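You operate a simulated robot arm through the tools that you are given. There is no shell and no other tool.

Carry out the task below with a simulated robot arm. There is one attempt and no reset: what you move stays moved.

## Task
Pump the middle furnace down to under 100 micron.
Fine: shut the vent handle and press the pump button, then open the rough lever; blower switch on only under 20 torr; no trip.

It is judged by the outcome, as a careful person would: the job done as asked, and still so three seconds after it is handed in. It fails if anything else is knocked over, pushed out of place, dropped, spilled or broken.

## Robot
A 7-joint arm with a two-finger parallel gripper, fixed in place. Base frame: the origin is on the floor under the middle of its stand, x ahead of it, y to its left, z up. Units: mm, degrees, N and s.
It reaches about 1247 mm from its shoulder. Its first joint turns from -132.0 to 132.0 degrees. Payload 3.91 kg.
The TCP is the grasp point between the finger pads, 30 mm short of the fingertips. In the tool frame z runs along the fingers and y along their closing line. The gripper opens to 110 mm. The fingers are 20 mm wide and 10 mm thick; the gripper's body (48 by 112 mm) begins 55 mm behind the TCP.
Orientation is that of the tool frame in the base frame, as [roll, pitch, yaw] about the fixed x, y, z axes, in that order (R = Rz(yaw) Ry(pitch) Rx(roll)). With the fingers straight down and closing along the base's y, the tool's x points along the base's -x, its y along +y and its z along -z.

## Interface
- The arm moves only by the tool arm_command. Its argument "plan" is a list of rows, each a list of 7 numbers: the turn, a rotation vector about the tool's x, y, z in degrees, then the shift along the tool's x, y, z in cm, then the closure in counts, from 0 (fully open) to 255 (shut). In form: [[wx, wy, wz, dx, dy, dz, hand], ...]. A call has 1 to 20 rows; each row shifts and turns the commanded pose from where the row before left it, along the tool's axes as they then stand. A row lasts 0.2 s, in which the tool goes at most 50 mm and 8.6 degrees; a call with a longer step from one row to the next is refused whole, and so is a gripper value outside its range. Where a pose cannot be reached the arm comes as near as it can. A force on the tool above 80 N (or 10 N above the force at the start of the call, whichever is more), or a blocked arm, ends the call early, and 0.2 s more pass. Each finger travels about 108 mm/s and halts on what it meets, pressing with about 21 N; the grip force reading is that of the motor and also rises with nothing between the fingers. The clock runs only during rows and for 0.2 s after the last one: add rows that do not move to give the fingers time. It gives the time, the measured TCP pose, the force on the tool (base axes), the opening and the grip force at its end, in the units of the frame above (readings bear some noise), with the torque about the TCP (base axes, N m) and any sound that the robot's microphone picked up.
- Cameras (640 x 400 px; columns grow to the right, rows downward): "scene" is fixed at [45.7, 504.9, 1616.2]; the picture's right is [0.61, -0.80, 0.00], its down [-0.37, -0.28, -0.88] and it looks along [0.70, 0.54, -0.47] (base axes); focal length 216 px, centre (320, 200). "wrist" rides on the gripper at [72, 17, -103] in the tool frame; the picture's right is [-0.23, 0.97, 0.00], its down [-0.76, -0.18, -0.62] and it looks along [-0.61, -0.14, 0.78] (tool axes); focal length 222 px, centre (320, 200). There is no depth. A picture from a camera that has moved, and an enlarged one, comes with that camera's place and axes in the base frame and with its lens. The place of the scene camera against the robot may be out by one fixed shift of up to 18 mm in any direction.
- grab_frame(camera): a new picture of that camera. No time passes.
- enlarge(camera, box): a new picture of the part [left, top, right, bottom] of that camera's present view, enlarged. No time passes.
- finish_job(): hands the job in; it is judged then, once.

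Nothing tells you positions but the pictures and the camera data. Unless the task says otherwise, let go and move clear before handing in.

The tools are called after "Emit:" by a JSON object that holds its "api" and its "payload". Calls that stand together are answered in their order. arm_command: Moves the arm, as the interface text tells. Its arguments: {"type":"object","properties":{"plan":{"type":"array","items":{"type":"array","items":{"type":"number"}}}},"required":["plan"]} The other tools are called the same way: grab_frame (camera) takes a picture; enlarge (camera, box) takes an enlarged picture of a part of a camera's view; finish_job () hands the job in.

At the start:

```text
time: 0.0
tool_pos: [448.2, 468.4, 1468.7]
ee_rot: [-180.0, 0.0, 180.0]
ft_force: [0.1, 0.4, -0.9]
torque: [-0.01, -0.04, 0.02]
grip_width: 109.8
gripper_force: 0.1
```

scene: 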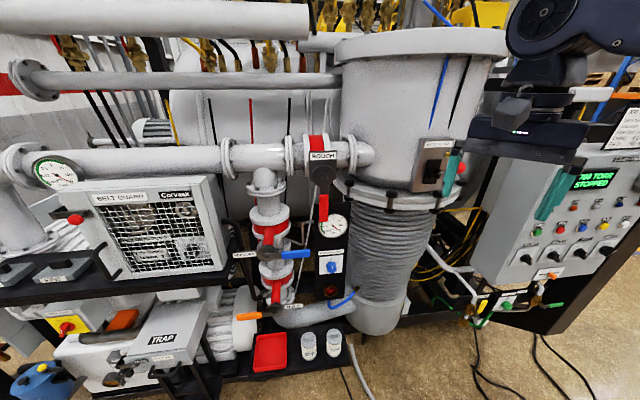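
wrist: 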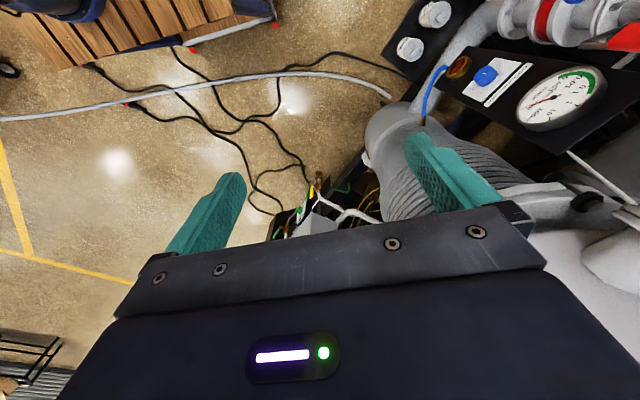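

I see a vacuum furnace bench with a lever marked ROUGH, blue and orange handles, and a control panel at right reading "760 TORR STOPPED". I'll enlarge the pictures to read the labels before moving anything.

Emit:
{"api": "enlarge", "payload": {"camera": "scene", "box": [460, 130, 640, 330]}}

Emit:
{"api": "enlarge", "payload": {"camera": "scene", "box": [220, 120, 370, 320]}}

Emit:
{"api": "enlarge", "payload": {"camera": "scene", "box": [0, 140, 240, 400]}}

Emit:
{"api": "enlarge", "payload": {"camera": "scene", "box": [400, 120, 500, 230]}}

Emit:
{"api": "enlarge", "payload": {"camera": "scene", "box": [210, 220, 370, 390]}}

```text
2.00 times, centred on (550, 230) of scene
camera zoom: at [45.7, 504.9, 1616.2], right [0.61, -0.8, 0.0], down [-0.37, -0.28, -0.88], along [0.7, 0.54, -0.47], focal length 432 px, centre (-140, 140)
```

zoom: 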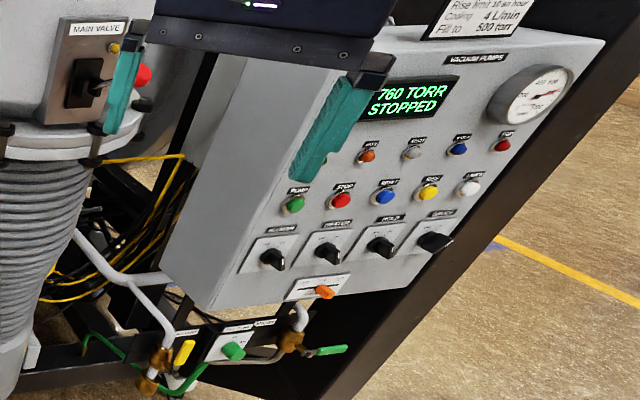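

```text
2.00 times, centred on (295, 220) of scene
camera zoom: at [45.7, 504.9, 1616.2], right [0.61, -0.8, 0.0], down [-0.37, -0.28, -0.88], along [0.7, 0.54, -0.47], focal length 432 px, centre (370, 160)
```

zoom: 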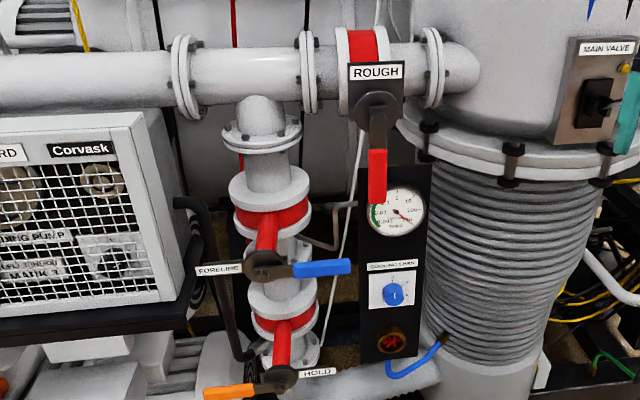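

```text
1.54 times, centred on (120, 270) of scene
camera zoom: at [45.7, 504.9, 1616.2], right [0.61, -0.8, 0.0], down [-0.37, -0.28, -0.88], along [0.7, 0.54, -0.47], focal length 333 px, centre (628, 92)
```

zoom: 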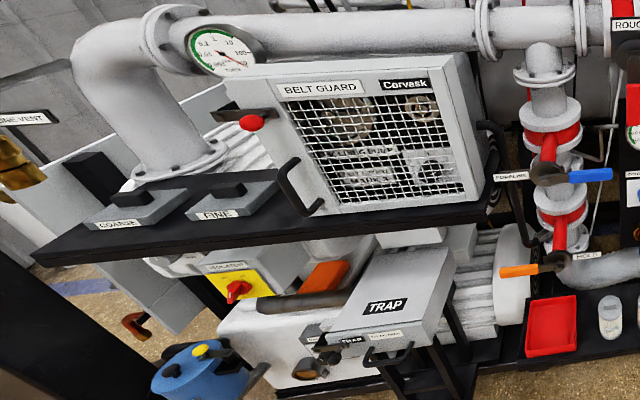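

```text
3.64 times, centred on (450, 175) of scene
camera zoom: at [45.7, 504.9, 1616.2], right [0.61, -0.8, 0.0], down [-0.37, -0.28, -0.88], along [0.7, 0.54, -0.47], focal length 786 px, centre (-153, 291)
```

zoom: 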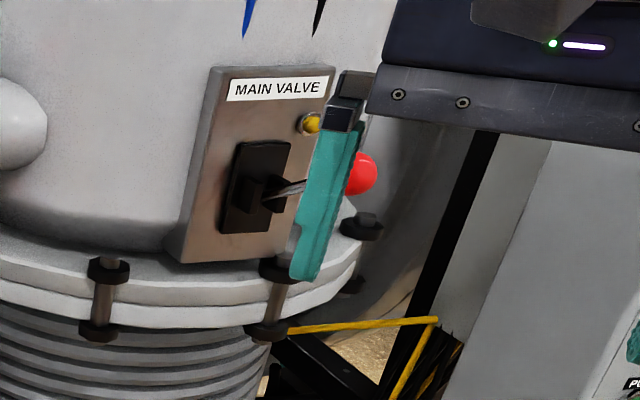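

```text
2.35 times, centred on (290, 305) of scene
camera zoom: at [45.7, 504.9, 1616.2], right [0.61, -0.8, 0.0], down [-0.37, -0.28, -0.88], along [0.7, 0.54, -0.47], focal length 509 px, centre (391, -47)
```

zoom: 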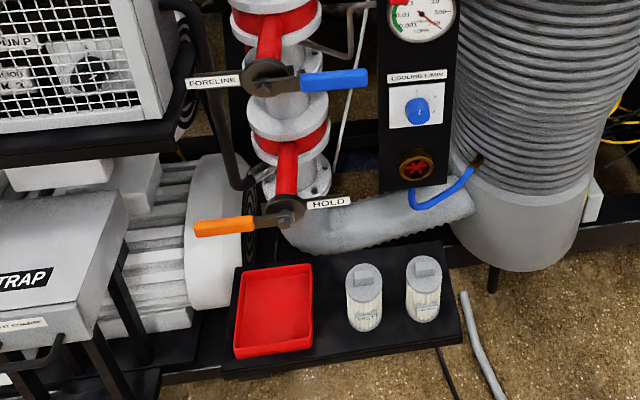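

There are many controls: ROUGH, FORELINE and HOLD levers, MAIN VALVE, the panel buttons, and something marked "...NE VENT" at far left. I'll zoom in further to read each label.

Emit:
{"api": "enlarge", "payload": {"camera": "scene", "box": [540, 180, 600, 220]}}

Emit:
{"api": "enlarge", "payload": {"camera": "scene", "box": [590, 170, 640, 220]}}

Emit:
{"api": "enlarge", "payload": {"camera": "scene", "box": [510, 220, 580, 270]}}

Emit:
{"api": "enlarge", "payload": {"camera": "scene", "box": [570, 210, 640, 260]}}

Emit:
{"api": "enlarge", "payload": {"camera": "scene", "box": [470, 260, 570, 330]}}

Emit:
{"api": "enlarge", "payload": {"camera": "scene", "box": [0, 130, 100, 260]}}

Emit:
{"api": "enlarge", "payload": {"camera": "scene", "box": [590, 90, 640, 160]}}

Emit:
{"api": "enlarge", "payload": {"camera": "scene", "box": [0, 280, 240, 400]}}

```text
10.00 times, centred on (570, 200) of scene
camera zoom: at [45.7, 504.9, 1616.2], right [0.61, -0.8, 0.0], down [-0.37, -0.28, -0.88], along [0.7, 0.54, -0.47], focal length 2162 px, centre (-2180, 200)
```

zoom: 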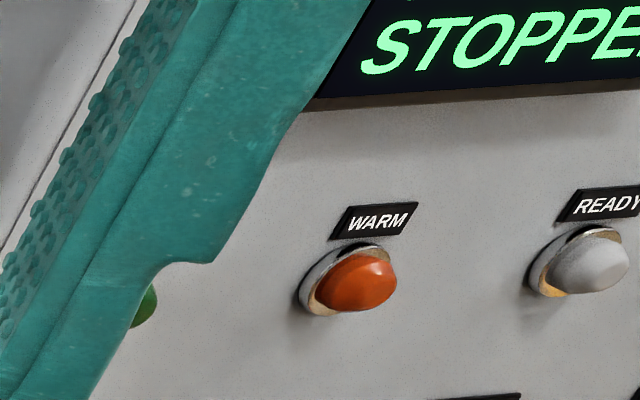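

```text
8.00 times, centred on (615, 195) of scene
camera zoom: at [45.7, 504.9, 1616.2], right [0.61, -0.8, 0.0], down [-0.37, -0.28, -0.88], along [0.7, 0.54, -0.47], focal length 1730 px, centre (-2040, 240)
```

zoom: 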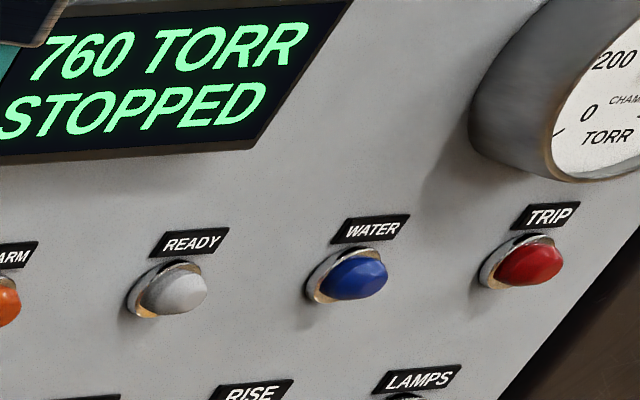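

```text
8.00 times, centred on (545, 245) of scene
camera zoom: at [45.7, 504.9, 1616.2], right [0.61, -0.8, 0.0], down [-0.37, -0.28, -0.88], along [0.7, 0.54, -0.47], focal length 1730 px, centre (-1480, -160)
```

zoom: 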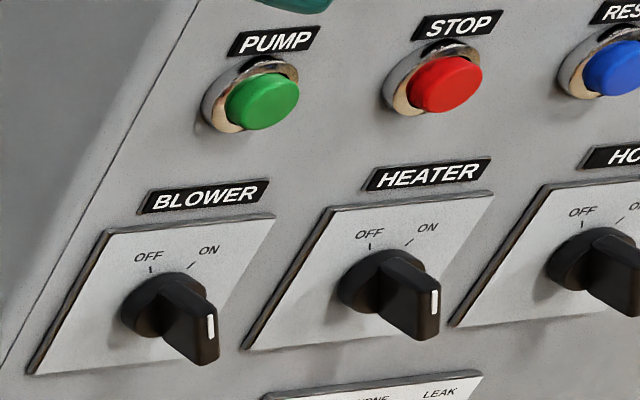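

```text
8.00 times, centred on (605, 235) of scene
camera zoom: at [45.7, 504.9, 1616.2], right [0.61, -0.8, 0.0], down [-0.37, -0.28, -0.88], along [0.7, 0.54, -0.47], focal length 1730 px, centre (-1960, -80)
```

zoom: 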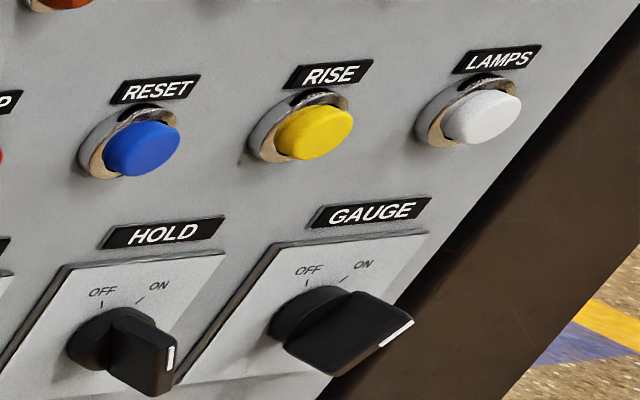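

```text
5.71 times, centred on (520, 295) of scene
camera zoom: at [45.7, 504.9, 1616.2], right [0.61, -0.8, 0.0], down [-0.37, -0.28, -0.88], along [0.7, 0.54, -0.47], focal length 1236 px, centre (-823, -343)
```

zoom: 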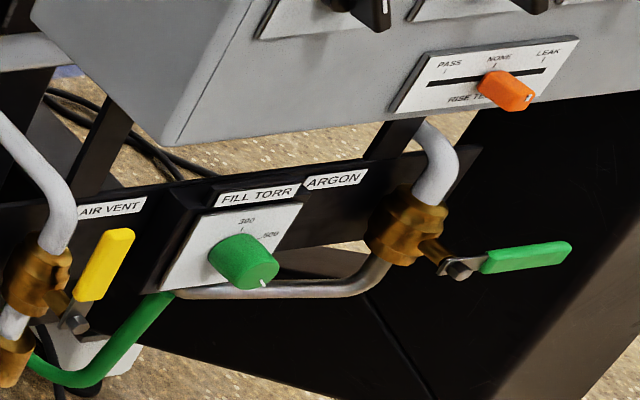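

```text
3.08 times, centred on (50, 195) of scene
camera zoom: at [45.7, 504.9, 1616.2], right [0.61, -0.8, 0.0], down [-0.37, -0.28, -0.88], along [0.7, 0.54, -0.47], focal length 665 px, centre (1151, 215)
```

zoom: 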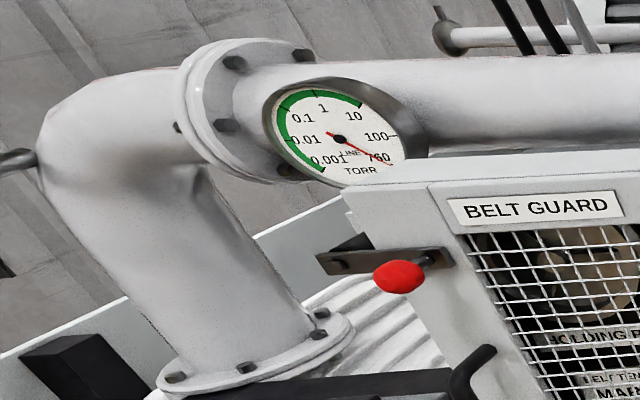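

```text
5.71 times, centred on (615, 125) of scene
camera zoom: at [45.7, 504.9, 1616.2], right [0.61, -0.8, 0.0], down [-0.37, -0.28, -0.88], along [0.7, 0.54, -0.47], focal length 1236 px, centre (-1366, 629)
```

zoom: 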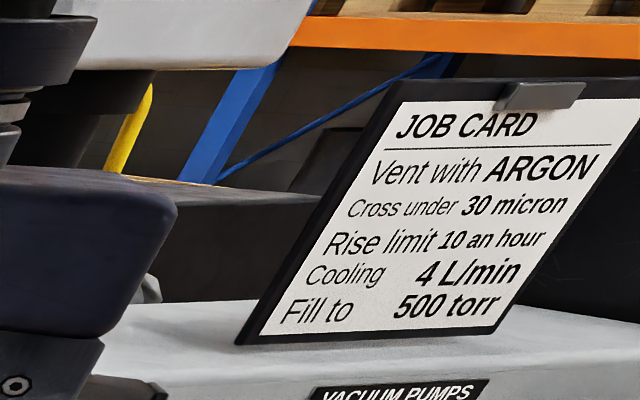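

```text
2.67 times, centred on (120, 340) of scene
camera zoom: at [45.7, 504.9, 1616.2], right [0.61, -0.8, 0.0], down [-0.37, -0.28, -0.88], along [0.7, 0.54, -0.47], focal length 577 px, centre (853, -173)
```

zoom: 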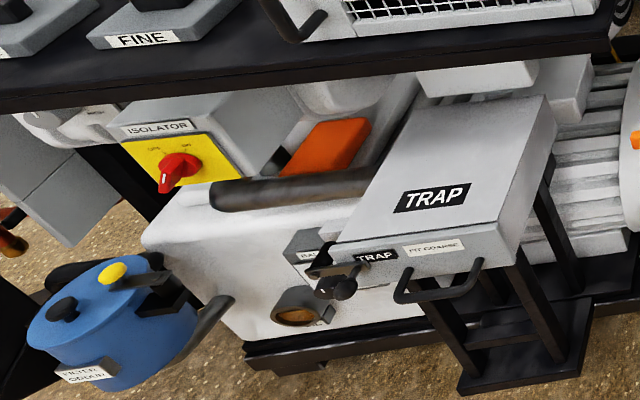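

Panel is readable now: PUMP (green), STOP, and a BLOWER switch on OFF, with AIR VENT a yellow handle low on the left of the panel. I'll check the remaining details: isolator, line vent, trap, gauges and main valve.

Emit:
{"api": "enlarge", "payload": {"camera": "scene", "box": [40, 310, 110, 360]}}

Emit:
{"api": "enlarge", "payload": {"camera": "scene", "box": [460, 270, 510, 330]}}

Emit:
{"api": "enlarge", "payload": {"camera": "scene", "box": [0, 180, 60, 290]}}

Emit:
{"api": "enlarge", "payload": {"camera": "scene", "box": [300, 130, 370, 230]}}

Emit:
{"api": "enlarge", "payload": {"camera": "scene", "box": [310, 210, 360, 300]}}

Emit:
{"api": "enlarge", "payload": {"camera": "scene", "box": [230, 220, 320, 270]}}

Emit:
{"api": "enlarge", "payload": {"camera": "scene", "box": [90, 180, 230, 270]}}

Emit:
{"api": "enlarge", "payload": {"camera": "scene", "box": [100, 320, 220, 400]}}

```text
8.00 times, centred on (75, 335) of scene
camera zoom: at [45.7, 504.9, 1616.2], right [0.61, -0.8, 0.0], down [-0.37, -0.28, -0.88], along [0.7, 0.54, -0.47], focal length 1730 px, centre (2280, -880)
```

zoom: 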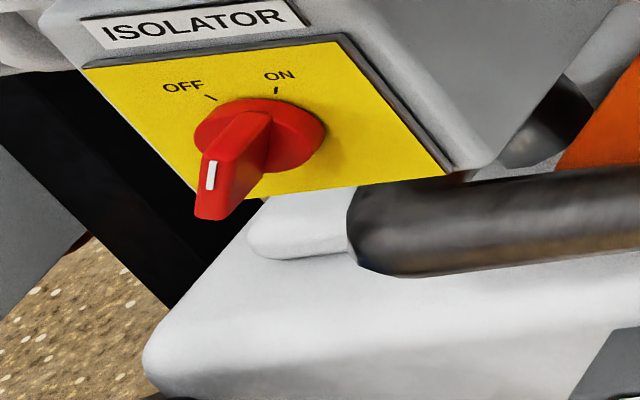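

```text
6.67 times, centred on (485, 300) of scene
camera zoom: at [45.7, 504.9, 1616.2], right [0.61, -0.8, 0.0], down [-0.37, -0.28, -0.88], along [0.7, 0.54, -0.47], focal length 1442 px, centre (-780, -467)
```

zoom: 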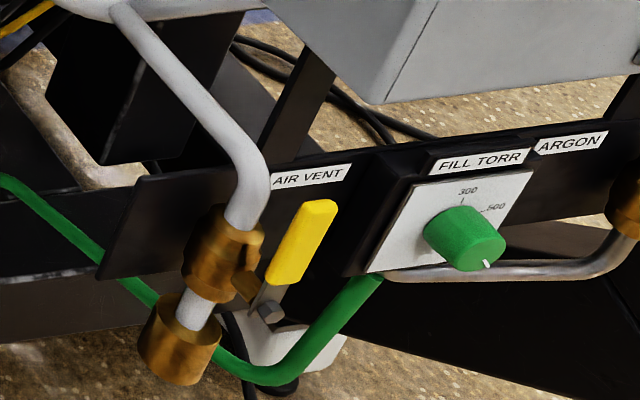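

```text
3.64 times, centred on (30, 235) of scene
camera zoom: at [45.7, 504.9, 1616.2], right [0.61, -0.8, 0.0], down [-0.37, -0.28, -0.88], along [0.7, 0.54, -0.47], focal length 786 px, centre (1374, 73)
```

zoom: 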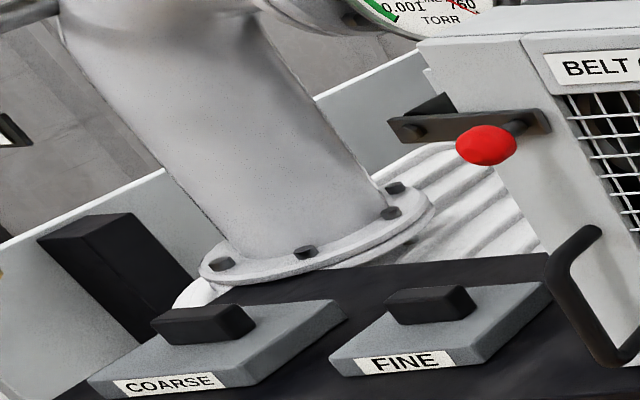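

```text
4.00 times, centred on (335, 180) of scene
camera zoom: at [45.7, 504.9, 1616.2], right [0.61, -0.8, 0.0], down [-0.37, -0.28, -0.88], along [0.7, 0.54, -0.47], focal length 865 px, centre (260, 280)
```

zoom: 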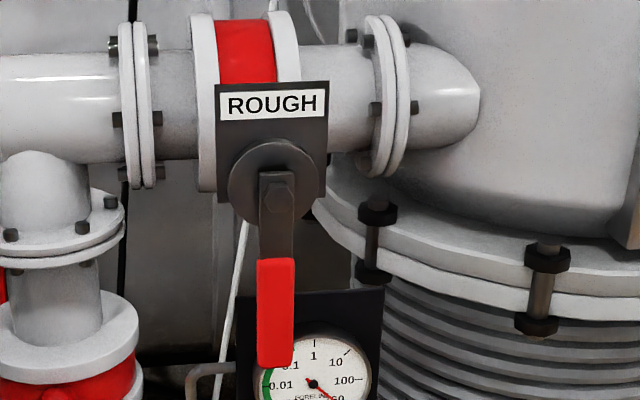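

```text
4.44 times, centred on (335, 255) of scene
camera zoom: at [45.7, 504.9, 1616.2], right [0.61, -0.8, 0.0], down [-0.37, -0.28, -0.88], along [0.7, 0.54, -0.47], focal length 961 px, centre (253, -44)
```

zoom: 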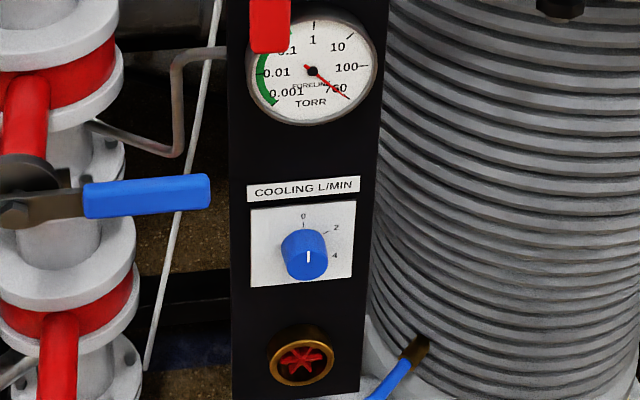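

```text
7.11 times, centred on (275, 245) of scene
camera zoom: at [45.7, 504.9, 1616.2], right [0.61, -0.8, 0.0], down [-0.37, -0.28, -0.88], along [0.7, 0.54, -0.47], focal length 1538 px, centre (640, -120)
```

zoom: 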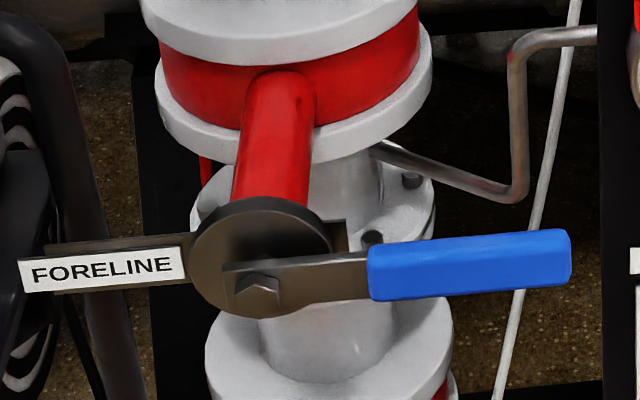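

```text
4.44 times, centred on (160, 225) of scene
camera zoom: at [45.7, 504.9, 1616.2], right [0.61, -0.8, 0.0], down [-0.37, -0.28, -0.88], along [0.7, 0.54, -0.47], focal length 961 px, centre (1031, 89)
```

zoom: 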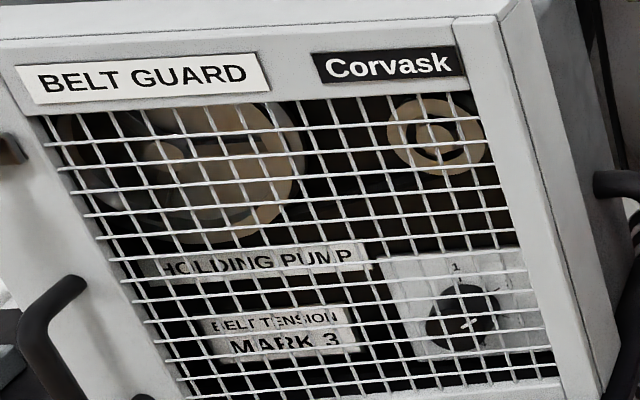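

```text
5.00 times, centred on (160, 360) of scene
camera zoom: at [45.7, 504.9, 1616.2], right [0.61, -0.8, 0.0], down [-0.37, -0.28, -0.88], along [0.7, 0.54, -0.47], focal length 1081 px, centre (1120, -600)
```

zoom: 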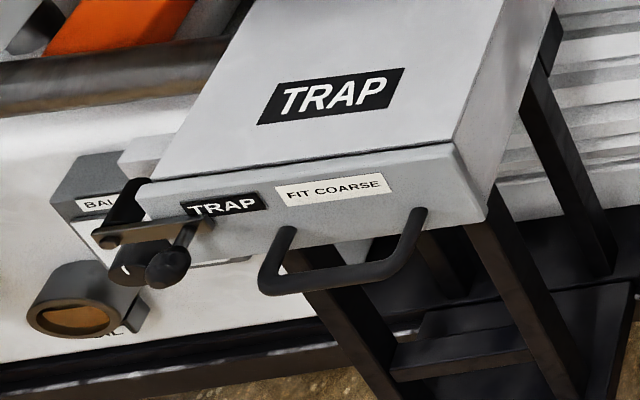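

The isolator looks ON, the gauge switch ON, and the blower OFF. The rough, foreline and hold levers all lie across their pipes, so I take them as shut. The enlarged view reaches past the frame, so I'll look to the far left at the "...NE VENT" sign and at a few other areas.

Emit:
{"api": "enlarge", "payload": {"camera": "scene", "box": [-120, 150, 60, 290]}}

Emit:
{"api": "enlarge", "payload": {"camera": "scene", "box": [-10, 280, 60, 400]}}

Emit:
{"api": "enlarge", "payload": {"camera": "scene", "box": [580, 130, 680, 260]}}

Emit:
{"api": "enlarge", "payload": {"camera": "scene", "box": [100, 0, 540, 140]}}

Emit:
{"api": "enlarge", "payload": {"camera": "wrist", "box": [260, 160, 400, 250]}}

```text
refused: -120 is not a number from 0 to 640
```

```text
refused: -10 is not a number from 0 to 640
```

```text
refused: 680 is not a number from 0 to 640
```

```text
1.45 times, centred on (320, 70) of scene
camera zoom: at [45.7, 504.9, 1616.2], right [0.61, -0.8, 0.0], down [-0.37, -0.28, -0.88], along [0.7, 0.54, -0.47], focal length 314 px, centre (320, 389)
```

zoom: 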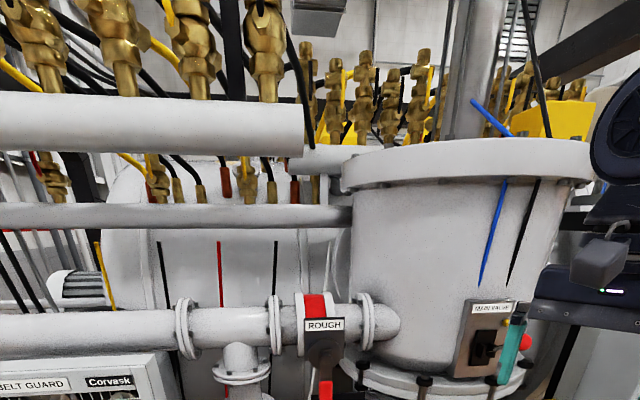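

```text
4.44 times, centred on (330, 205) of wrist
camera zoom: at [375.8, 486.8, 1571.0], right [0.23, 0.97, 0.0], down [0.76, -0.18, 0.62], along [0.61, -0.14, -0.78], focal length 987 px, centre (276, 178)
```

zoom: 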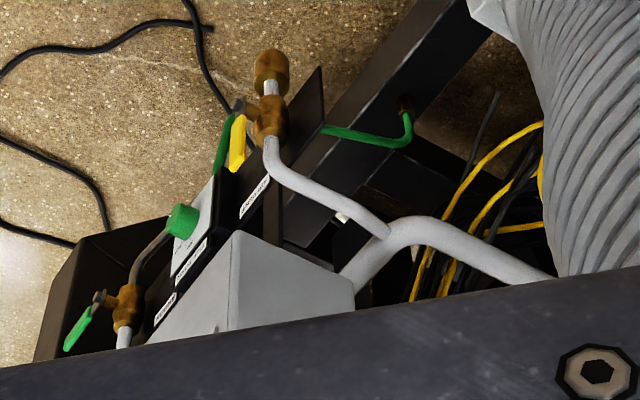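

The gripper is hiding part of the panel. I'll use tall thin boxes at the frame edges to see past them.

Emit:
{"api": "enlarge", "payload": {"camera": "scene", "box": [0, 120, 4, 300]}}

Emit:
{"api": "enlarge", "payload": {"camera": "scene", "box": [0, 180, 2, 260]}}

Emit:
{"api": "enlarge", "payload": {"camera": "scene", "box": [636, 100, 640, 300]}}

Emit:
{"api": "enlarge", "payload": {"camera": "scene", "box": [0, 300, 4, 400]}}

Emit:
{"api": "enlarge", "payload": {"camera": "scene", "box": [0, 0, 4, 180]}}

Emit:
{"api": "enlarge", "payload": {"camera": "scene", "box": [636, 0, 640, 160]}}

```text
2.22 times, centred on (2, 210) of scene
camera zoom: at [45.7, 504.9, 1616.2], right [0.61, -0.8, 0.0], down [-0.37, -0.28, -0.88], along [0.7, 0.54, -0.47], focal length 480 px, centre (1027, 178)
```

zoom: 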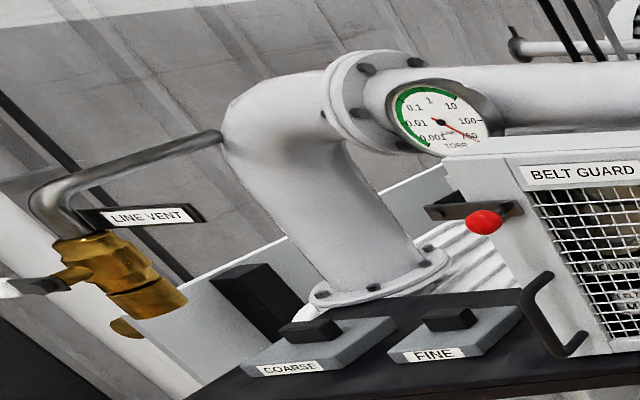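

```text
5.00 times, centred on (1, 220) of scene
camera zoom: at [45.7, 504.9, 1616.2], right [0.61, -0.8, 0.0], down [-0.37, -0.28, -0.88], along [0.7, 0.54, -0.47], focal length 1081 px, centre (1915, 100)
```

zoom: 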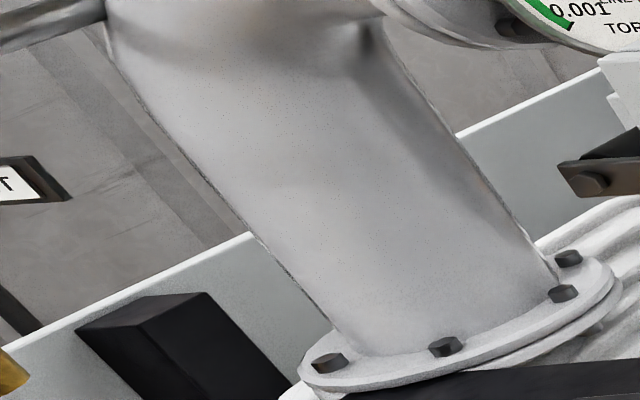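

```text
2.00 times, centred on (638, 200) of scene
camera zoom: at [45.7, 504.9, 1616.2], right [0.61, -0.8, 0.0], down [-0.37, -0.28, -0.88], along [0.7, 0.54, -0.47], focal length 432 px, centre (-316, 200)
```

zoom: 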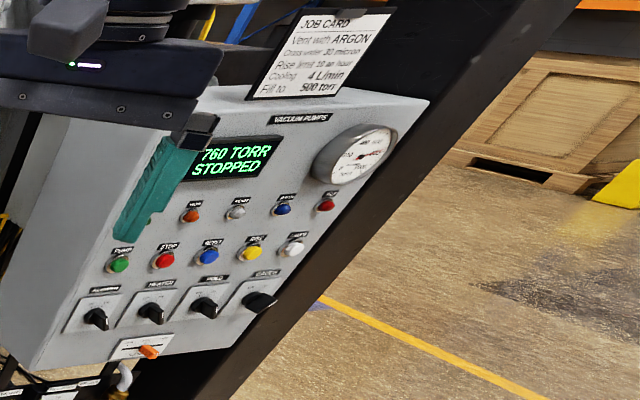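

```text
4.00 times, centred on (2, 350) of scene
camera zoom: at [45.7, 504.9, 1616.2], right [0.61, -0.8, 0.0], down [-0.37, -0.28, -0.88], along [0.7, 0.54, -0.47], focal length 865 px, centre (1592, -400)
```

zoom: 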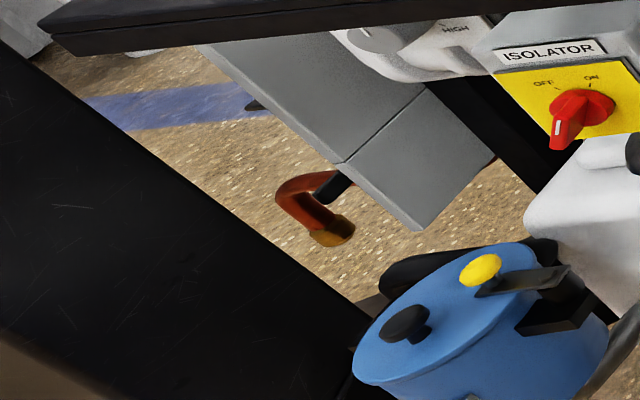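

```text
2.22 times, centred on (2, 90) of scene
camera zoom: at [45.7, 504.9, 1616.2], right [0.61, -0.8, 0.0], down [-0.37, -0.28, -0.88], along [0.7, 0.54, -0.47], focal length 480 px, centre (1027, 444)
```

zoom: 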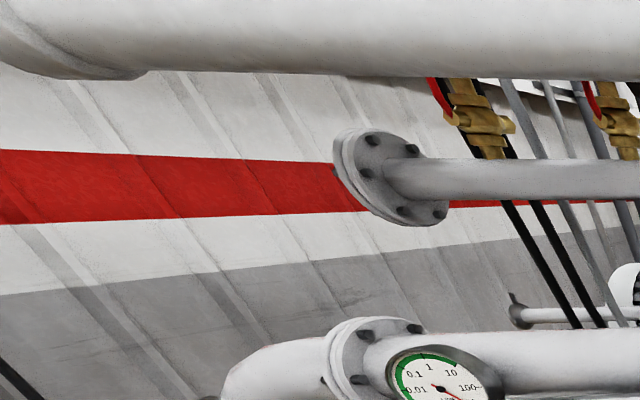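

```text
2.50 times, centred on (638, 80) of scene
camera zoom: at [45.7, 504.9, 1616.2], right [0.61, -0.8, 0.0], down [-0.37, -0.28, -0.88], along [0.7, 0.54, -0.47], focal length 541 px, centre (-475, 500)
```

zoom: 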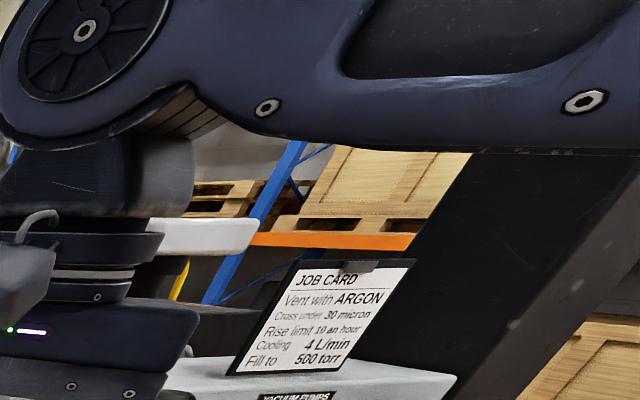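

A LINE VENT valve sits at the far left and its handle runs off the view. I'll look wider on that side.

Emit:
{"api": "enlarge", "payload": {"camera": "scene", "box": [0, 40, 1, 400]}}

Emit:
{"api": "enlarge", "payload": {"camera": "scene", "box": [639, 40, 640, 400]}}

Emit:
{"api": "enlarge", "payload": {"camera": "wrist", "box": [639, 0, 640, 400]}}

Emit:
{"api": "enlarge", "payload": {"camera": "wrist", "box": [380, 0, 640, 130]}}

```text
1.11 times, centred on (0, 220) of scene
camera zoom: at [45.7, 504.9, 1616.2], right [0.61, -0.8, 0.0], down [-0.37, -0.28, -0.88], along [0.7, 0.54, -0.47], focal length 240 px, centre (675, 178)
```

zoom: 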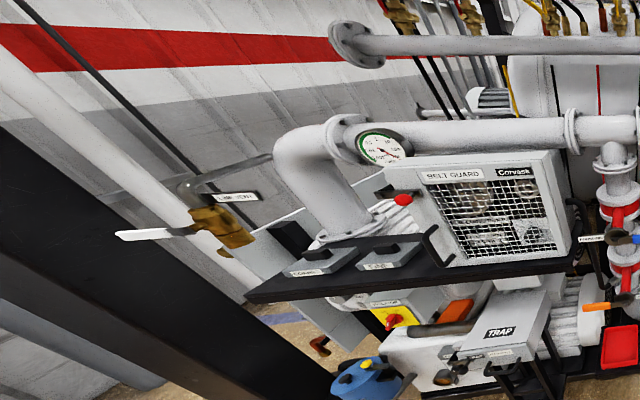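

```text
1.11 times, centred on (640, 220) of scene
camera zoom: at [45.7, 504.9, 1616.2], right [0.61, -0.8, 0.0], down [-0.37, -0.28, -0.88], along [0.7, 0.54, -0.47], focal length 240 px, centre (-35, 178)
```

zoom: 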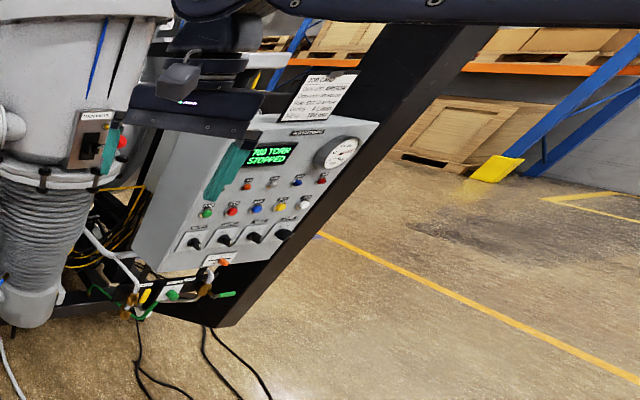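

```text
1.00 times, centred on (640, 200) of wrist (not enlarged: the box is as wide or as high as the picture)
camera zoom: at [375.8, 486.8, 1571.0], right [0.23, 0.97, 0.0], down [0.76, -0.18, 0.62], along [0.61, -0.14, -0.78], focal length 222 px, centre (0, 200)
```

zoom: 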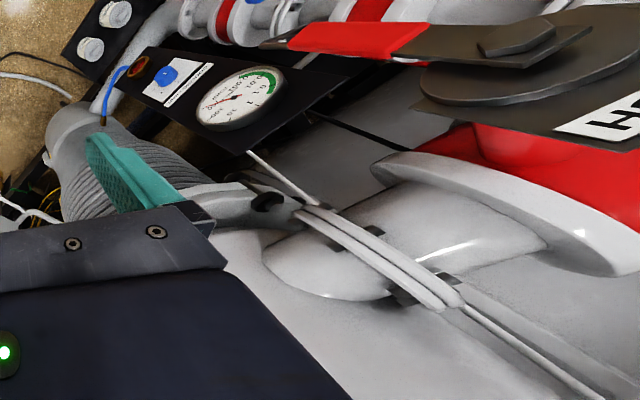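

```text
2.46 times, centred on (510, 65) of wrist
camera zoom: at [375.8, 486.8, 1571.0], right [0.23, 0.97, 0.0], down [0.76, -0.18, 0.62], along [0.61, -0.14, -0.78], focal length 547 px, centre (-148, 532)
```

zoom: 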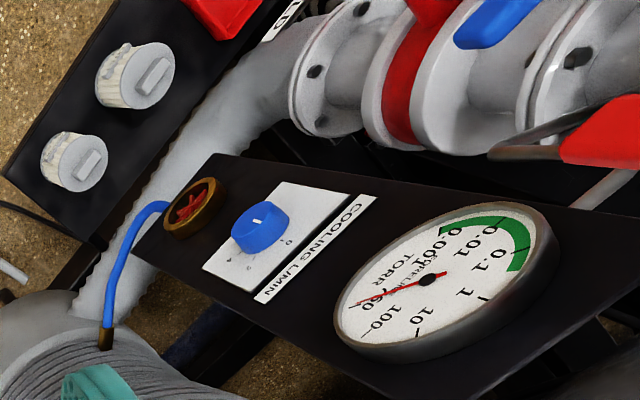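

The rig stands about 45° across the base axes. ROUGH's hub is near (462, 809, 1400), the AIR VENT handle near (939, 322, 789) and pointing up along its pipe (open), and the panel is to the right. I'll back the hand off a little, shut the fingers and turn it about its own axis so the wrist camera is upright for the rig.

Emit:
{"api": "arm_command", "payload": {"plan": [[0, 0, 0, 2.1, -2.1, 0, 255], [0, 0, 0, 2.1, -2.1, 0, 255], [0, 0, 8.5, 0, 0, 0, 255], [0, 0, 8.5, 0, 0, 0, 255], [0, 0, 8.5, 0, 0, 0, 255], [0, 0, 8.5, 0, 0, 0, 255], [0, 0, 8.5, 0, 0, 0, 255], [0, 0, 8.5, 0, 0, 0, 255], [0, 0, 8.5, 0, 0, 0, 255], [0, 0, 8.5, 0, 0, 0, 255]]}}

```text
time: 2.2
tool_pos: [406.6, 426.7, 1467.2]
ee_rot: [-179.9, 0.0, 111.7]
ft_force: [-0.2, -0.2, 0.2]
torque: [0.01, 0.01, 0.0]
grip_width: 0.1
gripper_force: 21.3
```

The yaw followed as commanded. I'll carry on to yaw 45 so the tool's x faces the rig, then look.

Emit:
{"api": "arm_command", "payload": {"plan": [[0, 0, 8.34, 0, 0, 0, 255], [0, 0, 8.34, 0, 0, 0, 255], [0, 0, 8.34, 0, 0, 0, 255], [0, 0, 8.34, 0, 0, 0, 255], [0, 0, 8.34, 0, 0, 0, 255], [0, 0, 8.34, 0, 0, 0, 255], [0, 0, 8.34, 0, 0, 0, 255], [0, 0, 8.34, 0, 0, 0, 255]]}}

Emit:
{"api": "grab_frame", "payload": {"camera": "wrist"}}

Emit:
{"api": "grab_frame", "payload": {"camera": "scene"}}

```text
time: 4.2
tool_pos: [545.1, 438.7, 1313.0]
ee_rot: [-173.2, 16.3, 41.5]
ft_force: [-0.2, 2.1, 0.0]
torque: [-0.07, -0.08, 0.05]
grip_width: 0.1
gripper_force: 20.8
out of reach, approached as far as the arm can: row 6, 7
stopped in row 8: the arm was blocked; the commanded pose is now the measured one
```

```text
taken
camera wrist: at [637.6, 482.5, 1390.4], right [0.45, -0.89, -0.05], down [-0.48, -0.29, 0.83], along [-0.75, -0.35, -0.56], focal length 222 px, centre (320, 200)
```

wrist: 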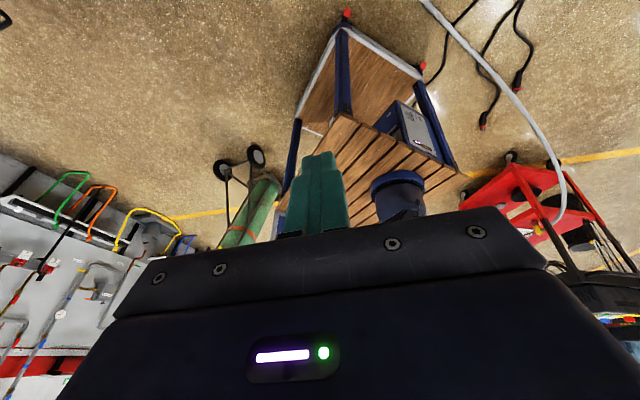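

```text
taken
```

scene: 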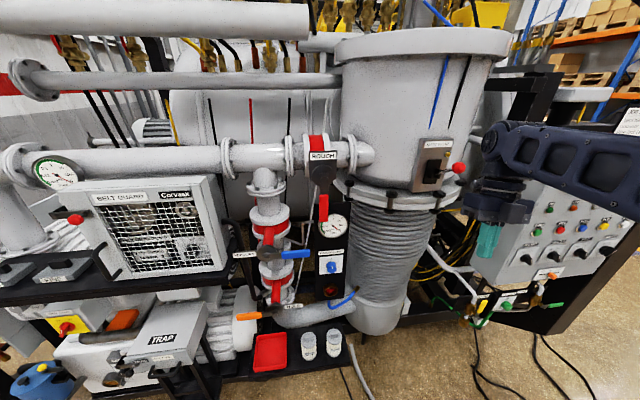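

The hand hit a joint limit: that roll, with the camera in front, can't be reached. I'll retreat up and back, then unwind the roll the other way so the camera ends up on the robot side of the hand.

Emit:
{"api": "arm_command", "payload": {"plan": [[0, 0, 0, -2.27, -0.42, -1.38, 255], [0, 0, 0, -2.27, -0.42, -1.38, 255], [0, 0, 0, -2.27, -0.42, -1.38, 255], [0, 0, 0, -2.27, -0.42, -1.38, 255], [0, 0, -8.5, 0, 0, 0, 255], [0, 0, -8.5, 0, 0, 0, 255], [0, 0, -8.5, 0, 0, 0, 255], [0, 0, -8.5, 0, 0, 0, 255]]}}

```text
time: 6.0
tool_pos: [485.9, 396.2, 1395.3]
ee_rot: [-165.2, 9.4, 75.9]
ft_force: [1.0, -0.8, 0.6]
torque: [-0.02, 0.03, 0.01]
grip_width: 0.0
gripper_force: 21.3
```

Back under control. I'll keep unwinding the roll.

Emit:
{"api": "arm_command", "payload": {"plan": [[0, 0, -8.5, 0, 0, 0, 255], [0, 0, -8.5, 0, 0, 0, 255], [0, 0, -8.5, 0, 0, 0, 255], [0, 0, -8.5, 0, 0, 0, 255], [0, 0, -8.5, 0, 0, 0, 255], [0, 0, -8.5, 0, 0, 0, 255], [0, 0, -8.5, 0, 0, 0, 255], [0, 0, -8.5, 0, 0, 0, 255], [0, 0, -8.5, 0, 0, 0, 255], [0, 0, -8.5, 0, 0, 0, 255], [0, 0, -8.5, 0, 0, 0, 255], [0, 0, -8.5, 0, 0, 0, 255], [0, 0, -8.5, 0, 0, 0, 255], [0, 0, -8.5, 0, 0, 0, 255], [0, 0, -8.5, 0, 0, 0, 255], [0, 0, -8.5, 0, 0, 0, 255], [0, 0, -8.5, 0, 0, 0, 255]]}}

Emit:
{"api": "grab_frame", "payload": {"camera": "wrist"}}

Emit:
{"api": "grab_frame", "payload": {"camera": "scene"}}

```text
time: 9.6
tool_pos: [485.0, 397.4, 1394.5]
ee_rot: [173.5, -16.2, -139.9]
ft_force: [0.4, 0.6, -0.2]
torque: [-0.02, -0.01, 0.01]
grip_width: 0.0
gripper_force: 21.3
```

```text
taken
camera wrist: at [451.9, 375.3, 1516.5], right [-0.43, 0.9, 0.04], down [0.85, 0.39, 0.36], along [0.31, 0.19, -0.93], focal length 222 px, centre (320, 200)
```

wrist: 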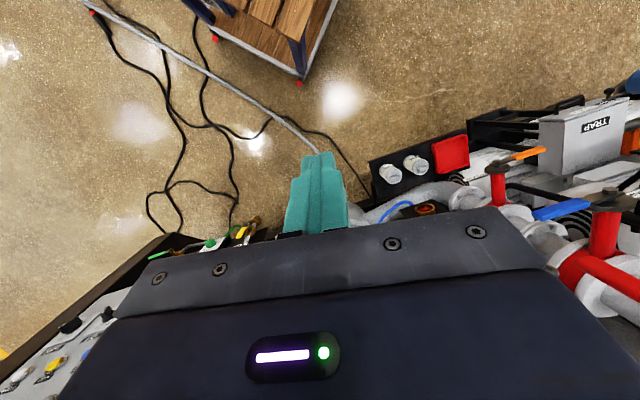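

```text
taken
```

scene: 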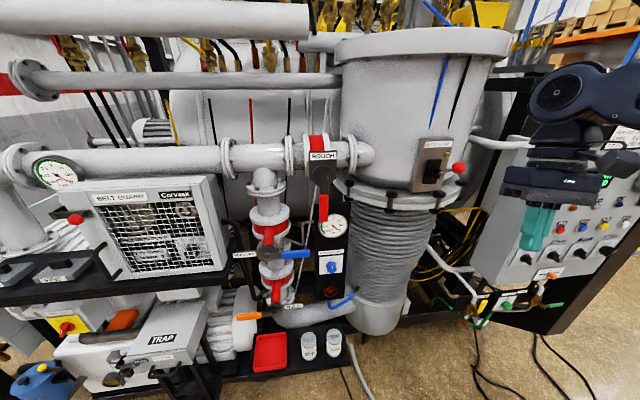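

The hand is now upright over the floor in front of the rig, with the camera on the robot side. I'll pitch it forward so the camera faces the panel, and slide it to the right.

Emit:
{"api": "arm_command", "payload": {"plan": [[0.44, -7.56, -0.97, 0, 0, 0, 255], [0.44, -7.56, -0.97, 0, 0, 0, 255], [0.44, -7.56, -0.97, 0, 0, 0, 255], [0.44, -7.56, -0.97, 0, 0, 0, 255], [0.44, -7.56, -0.97, 0, 0, 0, 255], [0.44, -7.56, -0.97, 0, 0, 0, 255], [0.44, -7.56, -0.97, 0, 0, 0, 255], [0.44, -7.56, -0.97, 0, 0, 0, 255], [0.44, -7.56, -0.97, 0, 0, 0, 255], [0, 0, 0, 0.915, -3.75, -1.17, 255], [0, 0, 0, 0.915, -3.75, -1.17, 255], [0, 0, 0, 0.915, -3.75, -1.17, 255], [0, 0, 0, 0.915, -3.75, -1.17, 255]]}}

Emit:
{"api": "grab_frame", "payload": {"camera": "wrist"}}

Emit:
{"api": "grab_frame", "payload": {"camera": "scene"}}

```text
time: 12.4
tool_pos: [547.9, 251.2, 1395.6]
ee_rot: [179.8, 52.2, -135.3]
ft_force: [0.4, -0.1, 0.1]
torque: [0.01, -0.03, -0.03]
grip_width: 0.0
gripper_force: 21.5
```

```text
taken
camera wrist: at [446.4, 173.7, 1402.9], right [-0.59, 0.79, 0.18], down [0.11, -0.15, 0.98], along [0.8, 0.6, 0.0], focal length 222 px, centre (320, 200)
```

wrist: 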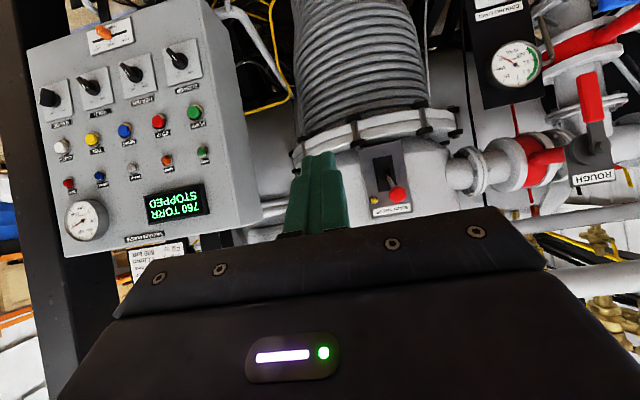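

```text
taken
```

scene: 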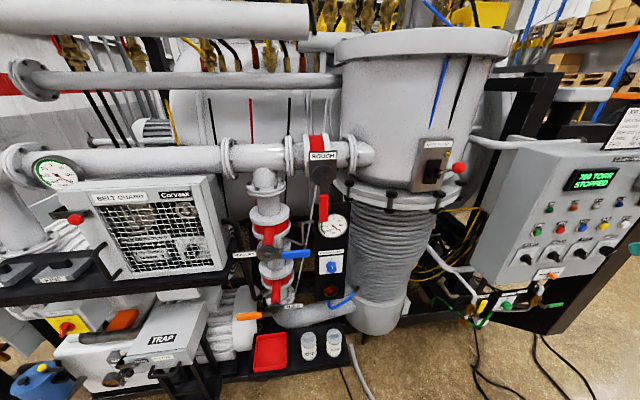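

This view is very useful: the camera looks level at the rig, upside-down, with the whole panel, main valve and ROUGH lever in frame. I'll zoom in for details and precise pixel positions.

Emit:
{"api": "enlarge", "payload": {"camera": "wrist", "box": [20, 20, 270, 176]}}

Emit:
{"api": "enlarge", "payload": {"camera": "wrist", "box": [130, 30, 220, 86]}}

Emit:
{"api": "enlarge", "payload": {"camera": "wrist", "box": [460, 20, 640, 220]}}

Emit:
{"api": "enlarge", "payload": {"camera": "wrist", "box": [60, 0, 380, 2]}}

Emit:
{"api": "enlarge", "payload": {"camera": "wrist", "box": [20, 130, 240, 270]}}

```text
2.56 times, centred on (145, 98) of wrist
camera zoom: at [446.4, 173.7, 1402.9], right [-0.59, 0.79, 0.18], down [0.11, -0.15, 0.98], along [0.8, 0.6, 0.0], focal length 569 px, centre (768, 461)
```

zoom: 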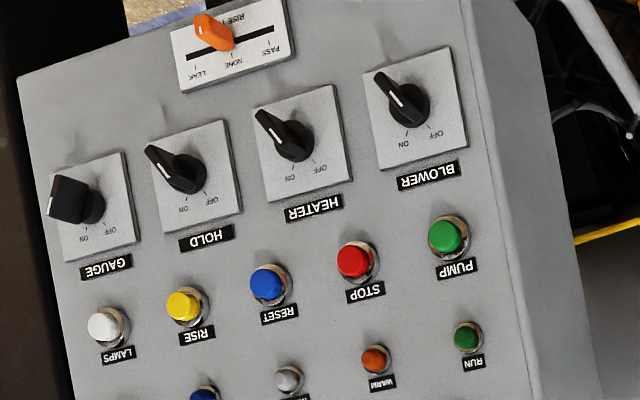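

```text
7.11 times, centred on (175, 58) of wrist
camera zoom: at [446.4, 173.7, 1402.9], right [-0.59, 0.79, 0.18], down [0.11, -0.15, 0.98], along [0.8, 0.6, 0.0], focal length 1580 px, centre (1351, 1210)
```

zoom: 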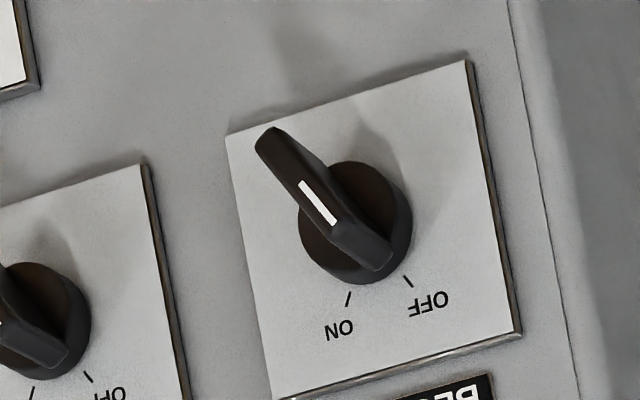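

```text
2.00 times, centred on (550, 120) of wrist
camera zoom: at [446.4, 173.7, 1402.9], right [-0.59, 0.79, 0.18], down [0.11, -0.15, 0.98], along [0.8, 0.6, 0.0], focal length 444 px, centre (-140, 360)
```

zoom: 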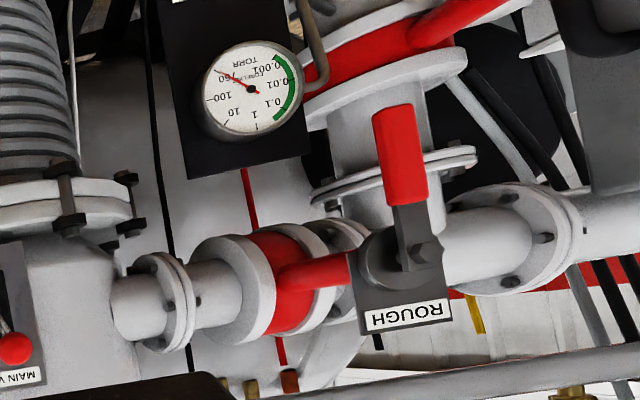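

```text
2.00 times, centred on (220, 1) of wrist
camera zoom: at [446.4, 173.7, 1402.9], right [-0.59, 0.79, 0.18], down [0.11, -0.15, 0.98], along [0.8, 0.6, 0.0], focal length 444 px, centre (520, 598)
```

zoom: 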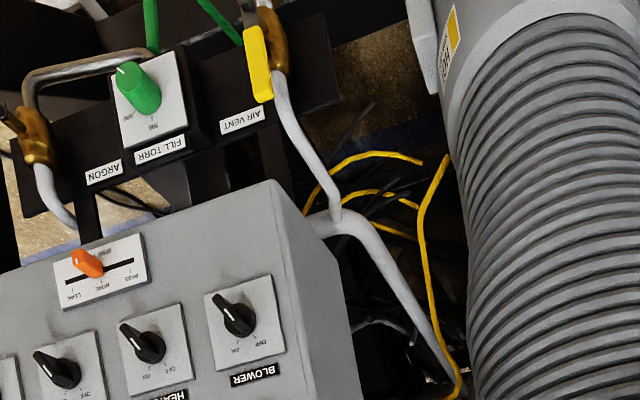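

```text
2.86 times, centred on (130, 200) of wrist
camera zoom: at [446.4, 173.7, 1402.9], right [-0.59, 0.79, 0.18], down [0.11, -0.15, 0.98], along [0.8, 0.6, 0.0], focal length 635 px, centre (863, 200)
```

zoom: 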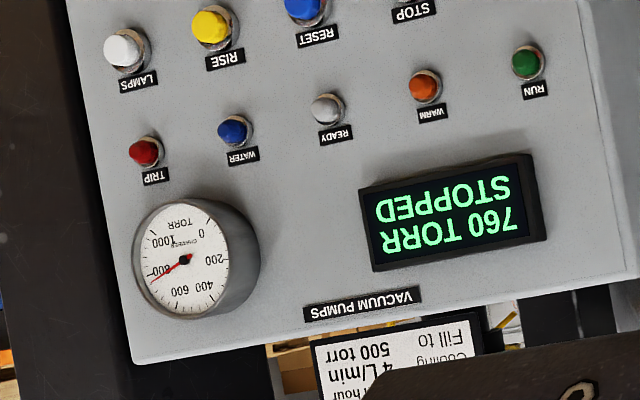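

Everything reads clearly. BLOWER points to OFF and ON is a clockwise turn of about 45–60°; GAUGE is ON, the display says 760 TORR STOPPED, and the PUMP button is near (977, 277, 1168). I'll take a second wrist view further right and lower for stereo on the panel and vent.

Emit:
{"api": "arm_command", "payload": {"plan": [[0, 0, 0, 2.81, -2.15, 2.19, 255], [0, 0, 0, 2.81, -2.15, 2.19, 255], [0, 0, 0, 2.81, -2.15, 2.19, 255], [0, 0, 0, 2.81, -2.15, 2.19, 255], [0, 0, 0, 2.81, -2.15, 2.19, 255], [0, 0, 0, 2.81, -2.15, 2.19, 255], [0, 0, 0, 2.81, -2.15, 2.19, 255]]}}

Emit:
{"api": "grab_frame", "payload": {"camera": "wrist"}}

Emit:
{"api": "grab_frame", "payload": {"camera": "scene"}}

```text
time: 14.2
tool_pos: [673.6, 93.8, 1142.8]
ee_rot: [180.0, 52.2, -140.6]
ft_force: [0.5, 0.5, -0.2]
torque: [0.0, 0.0, -0.01]
grip_width: 0.1
gripper_force: 21.1
stopped in row 7: the arm was blocked; the commanded pose is now the measured one
```

```text
taken
camera wrist: at [565.1, 27.5, 1150.9], right [-0.51, 0.84, 0.18], down [0.09, -0.15, 0.98], along [0.85, 0.52, 0.0], focal length 222 px, centre (320, 200)
```

wrist: 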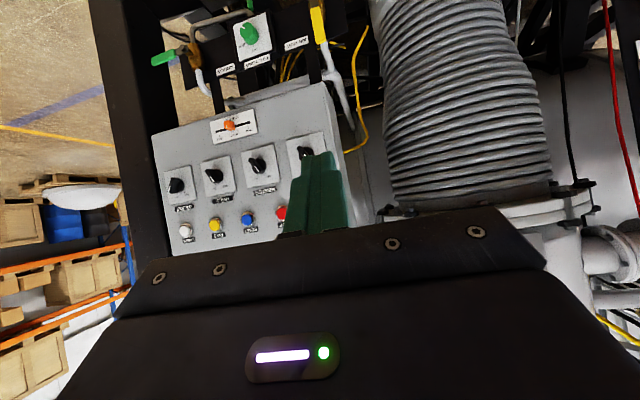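

```text
taken
```

scene: 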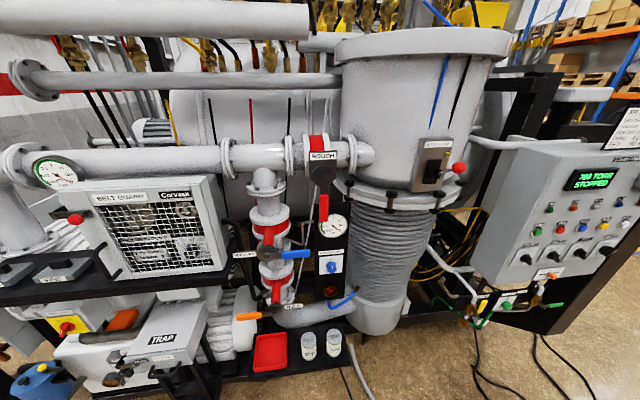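

The second viewpoint stopped a little short and about 5° turned, but the view is good. I'll zoom in for precise pixels on the vent handle, panel knobs and buttons.

Emit:
{"api": "enlarge", "payload": {"camera": "wrist", "box": [150, 90, 360, 221]}}

Emit:
{"api": "enlarge", "payload": {"camera": "wrist", "box": [140, 0, 380, 100]}}

Emit:
{"api": "enlarge", "payload": {"camera": "wrist", "box": [290, 0, 350, 37]}}

Emit:
{"api": "enlarge", "payload": {"camera": "wrist", "box": [319, 0, 321, 1]}}

```text
3.05 times, centred on (255, 156) of wrist
camera zoom: at [565.1, 27.5, 1150.9], right [-0.51, 0.84, 0.18], down [0.09, -0.15, 0.98], along [0.85, 0.52, 0.0], focal length 677 px, centre (518, 336)
```

zoom: 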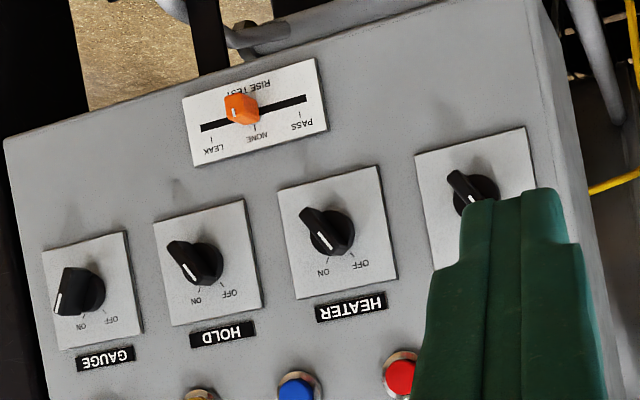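

```text
2.67 times, centred on (260, 50) of wrist
camera zoom: at [565.1, 27.5, 1150.9], right [-0.51, 0.84, 0.18], down [0.09, -0.15, 0.98], along [0.85, 0.52, 0.0], focal length 592 px, centre (480, 600)
```

zoom: 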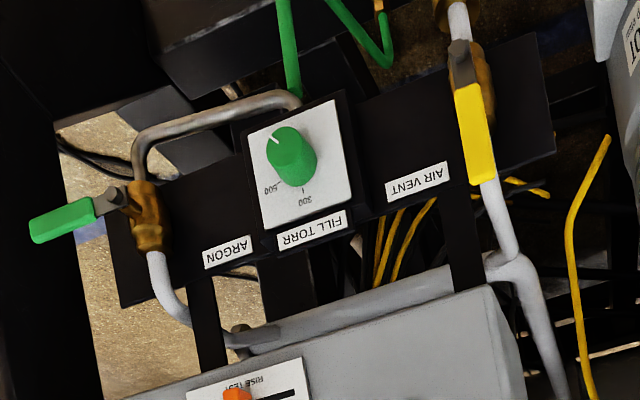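

```text
10.67 times, centred on (320, 18) of wrist
camera zoom: at [565.1, 27.5, 1150.9], right [-0.51, 0.84, 0.18], down [0.09, -0.15, 0.98], along [0.85, 0.52, 0.0], focal length 2369 px, centre (320, 2136)
```

zoom: 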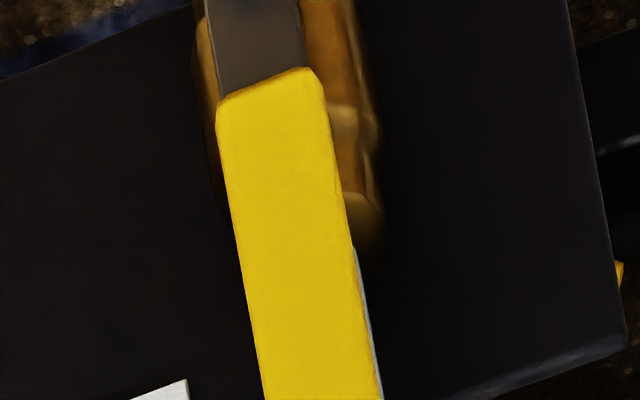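

```text
16.00 times, centred on (320, 0) of wrist
camera zoom: at [565.1, 27.5, 1150.9], right [-0.51, 0.84, 0.18], down [0.09, -0.15, 0.98], along [0.85, 0.52, 0.0], focal length 3554 px, centre (320, 3392)
```

zoom: 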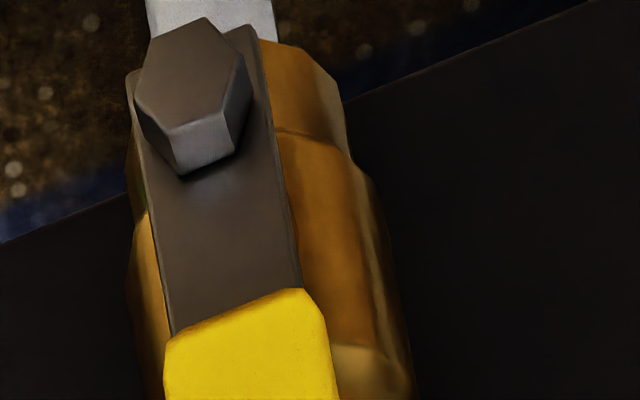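

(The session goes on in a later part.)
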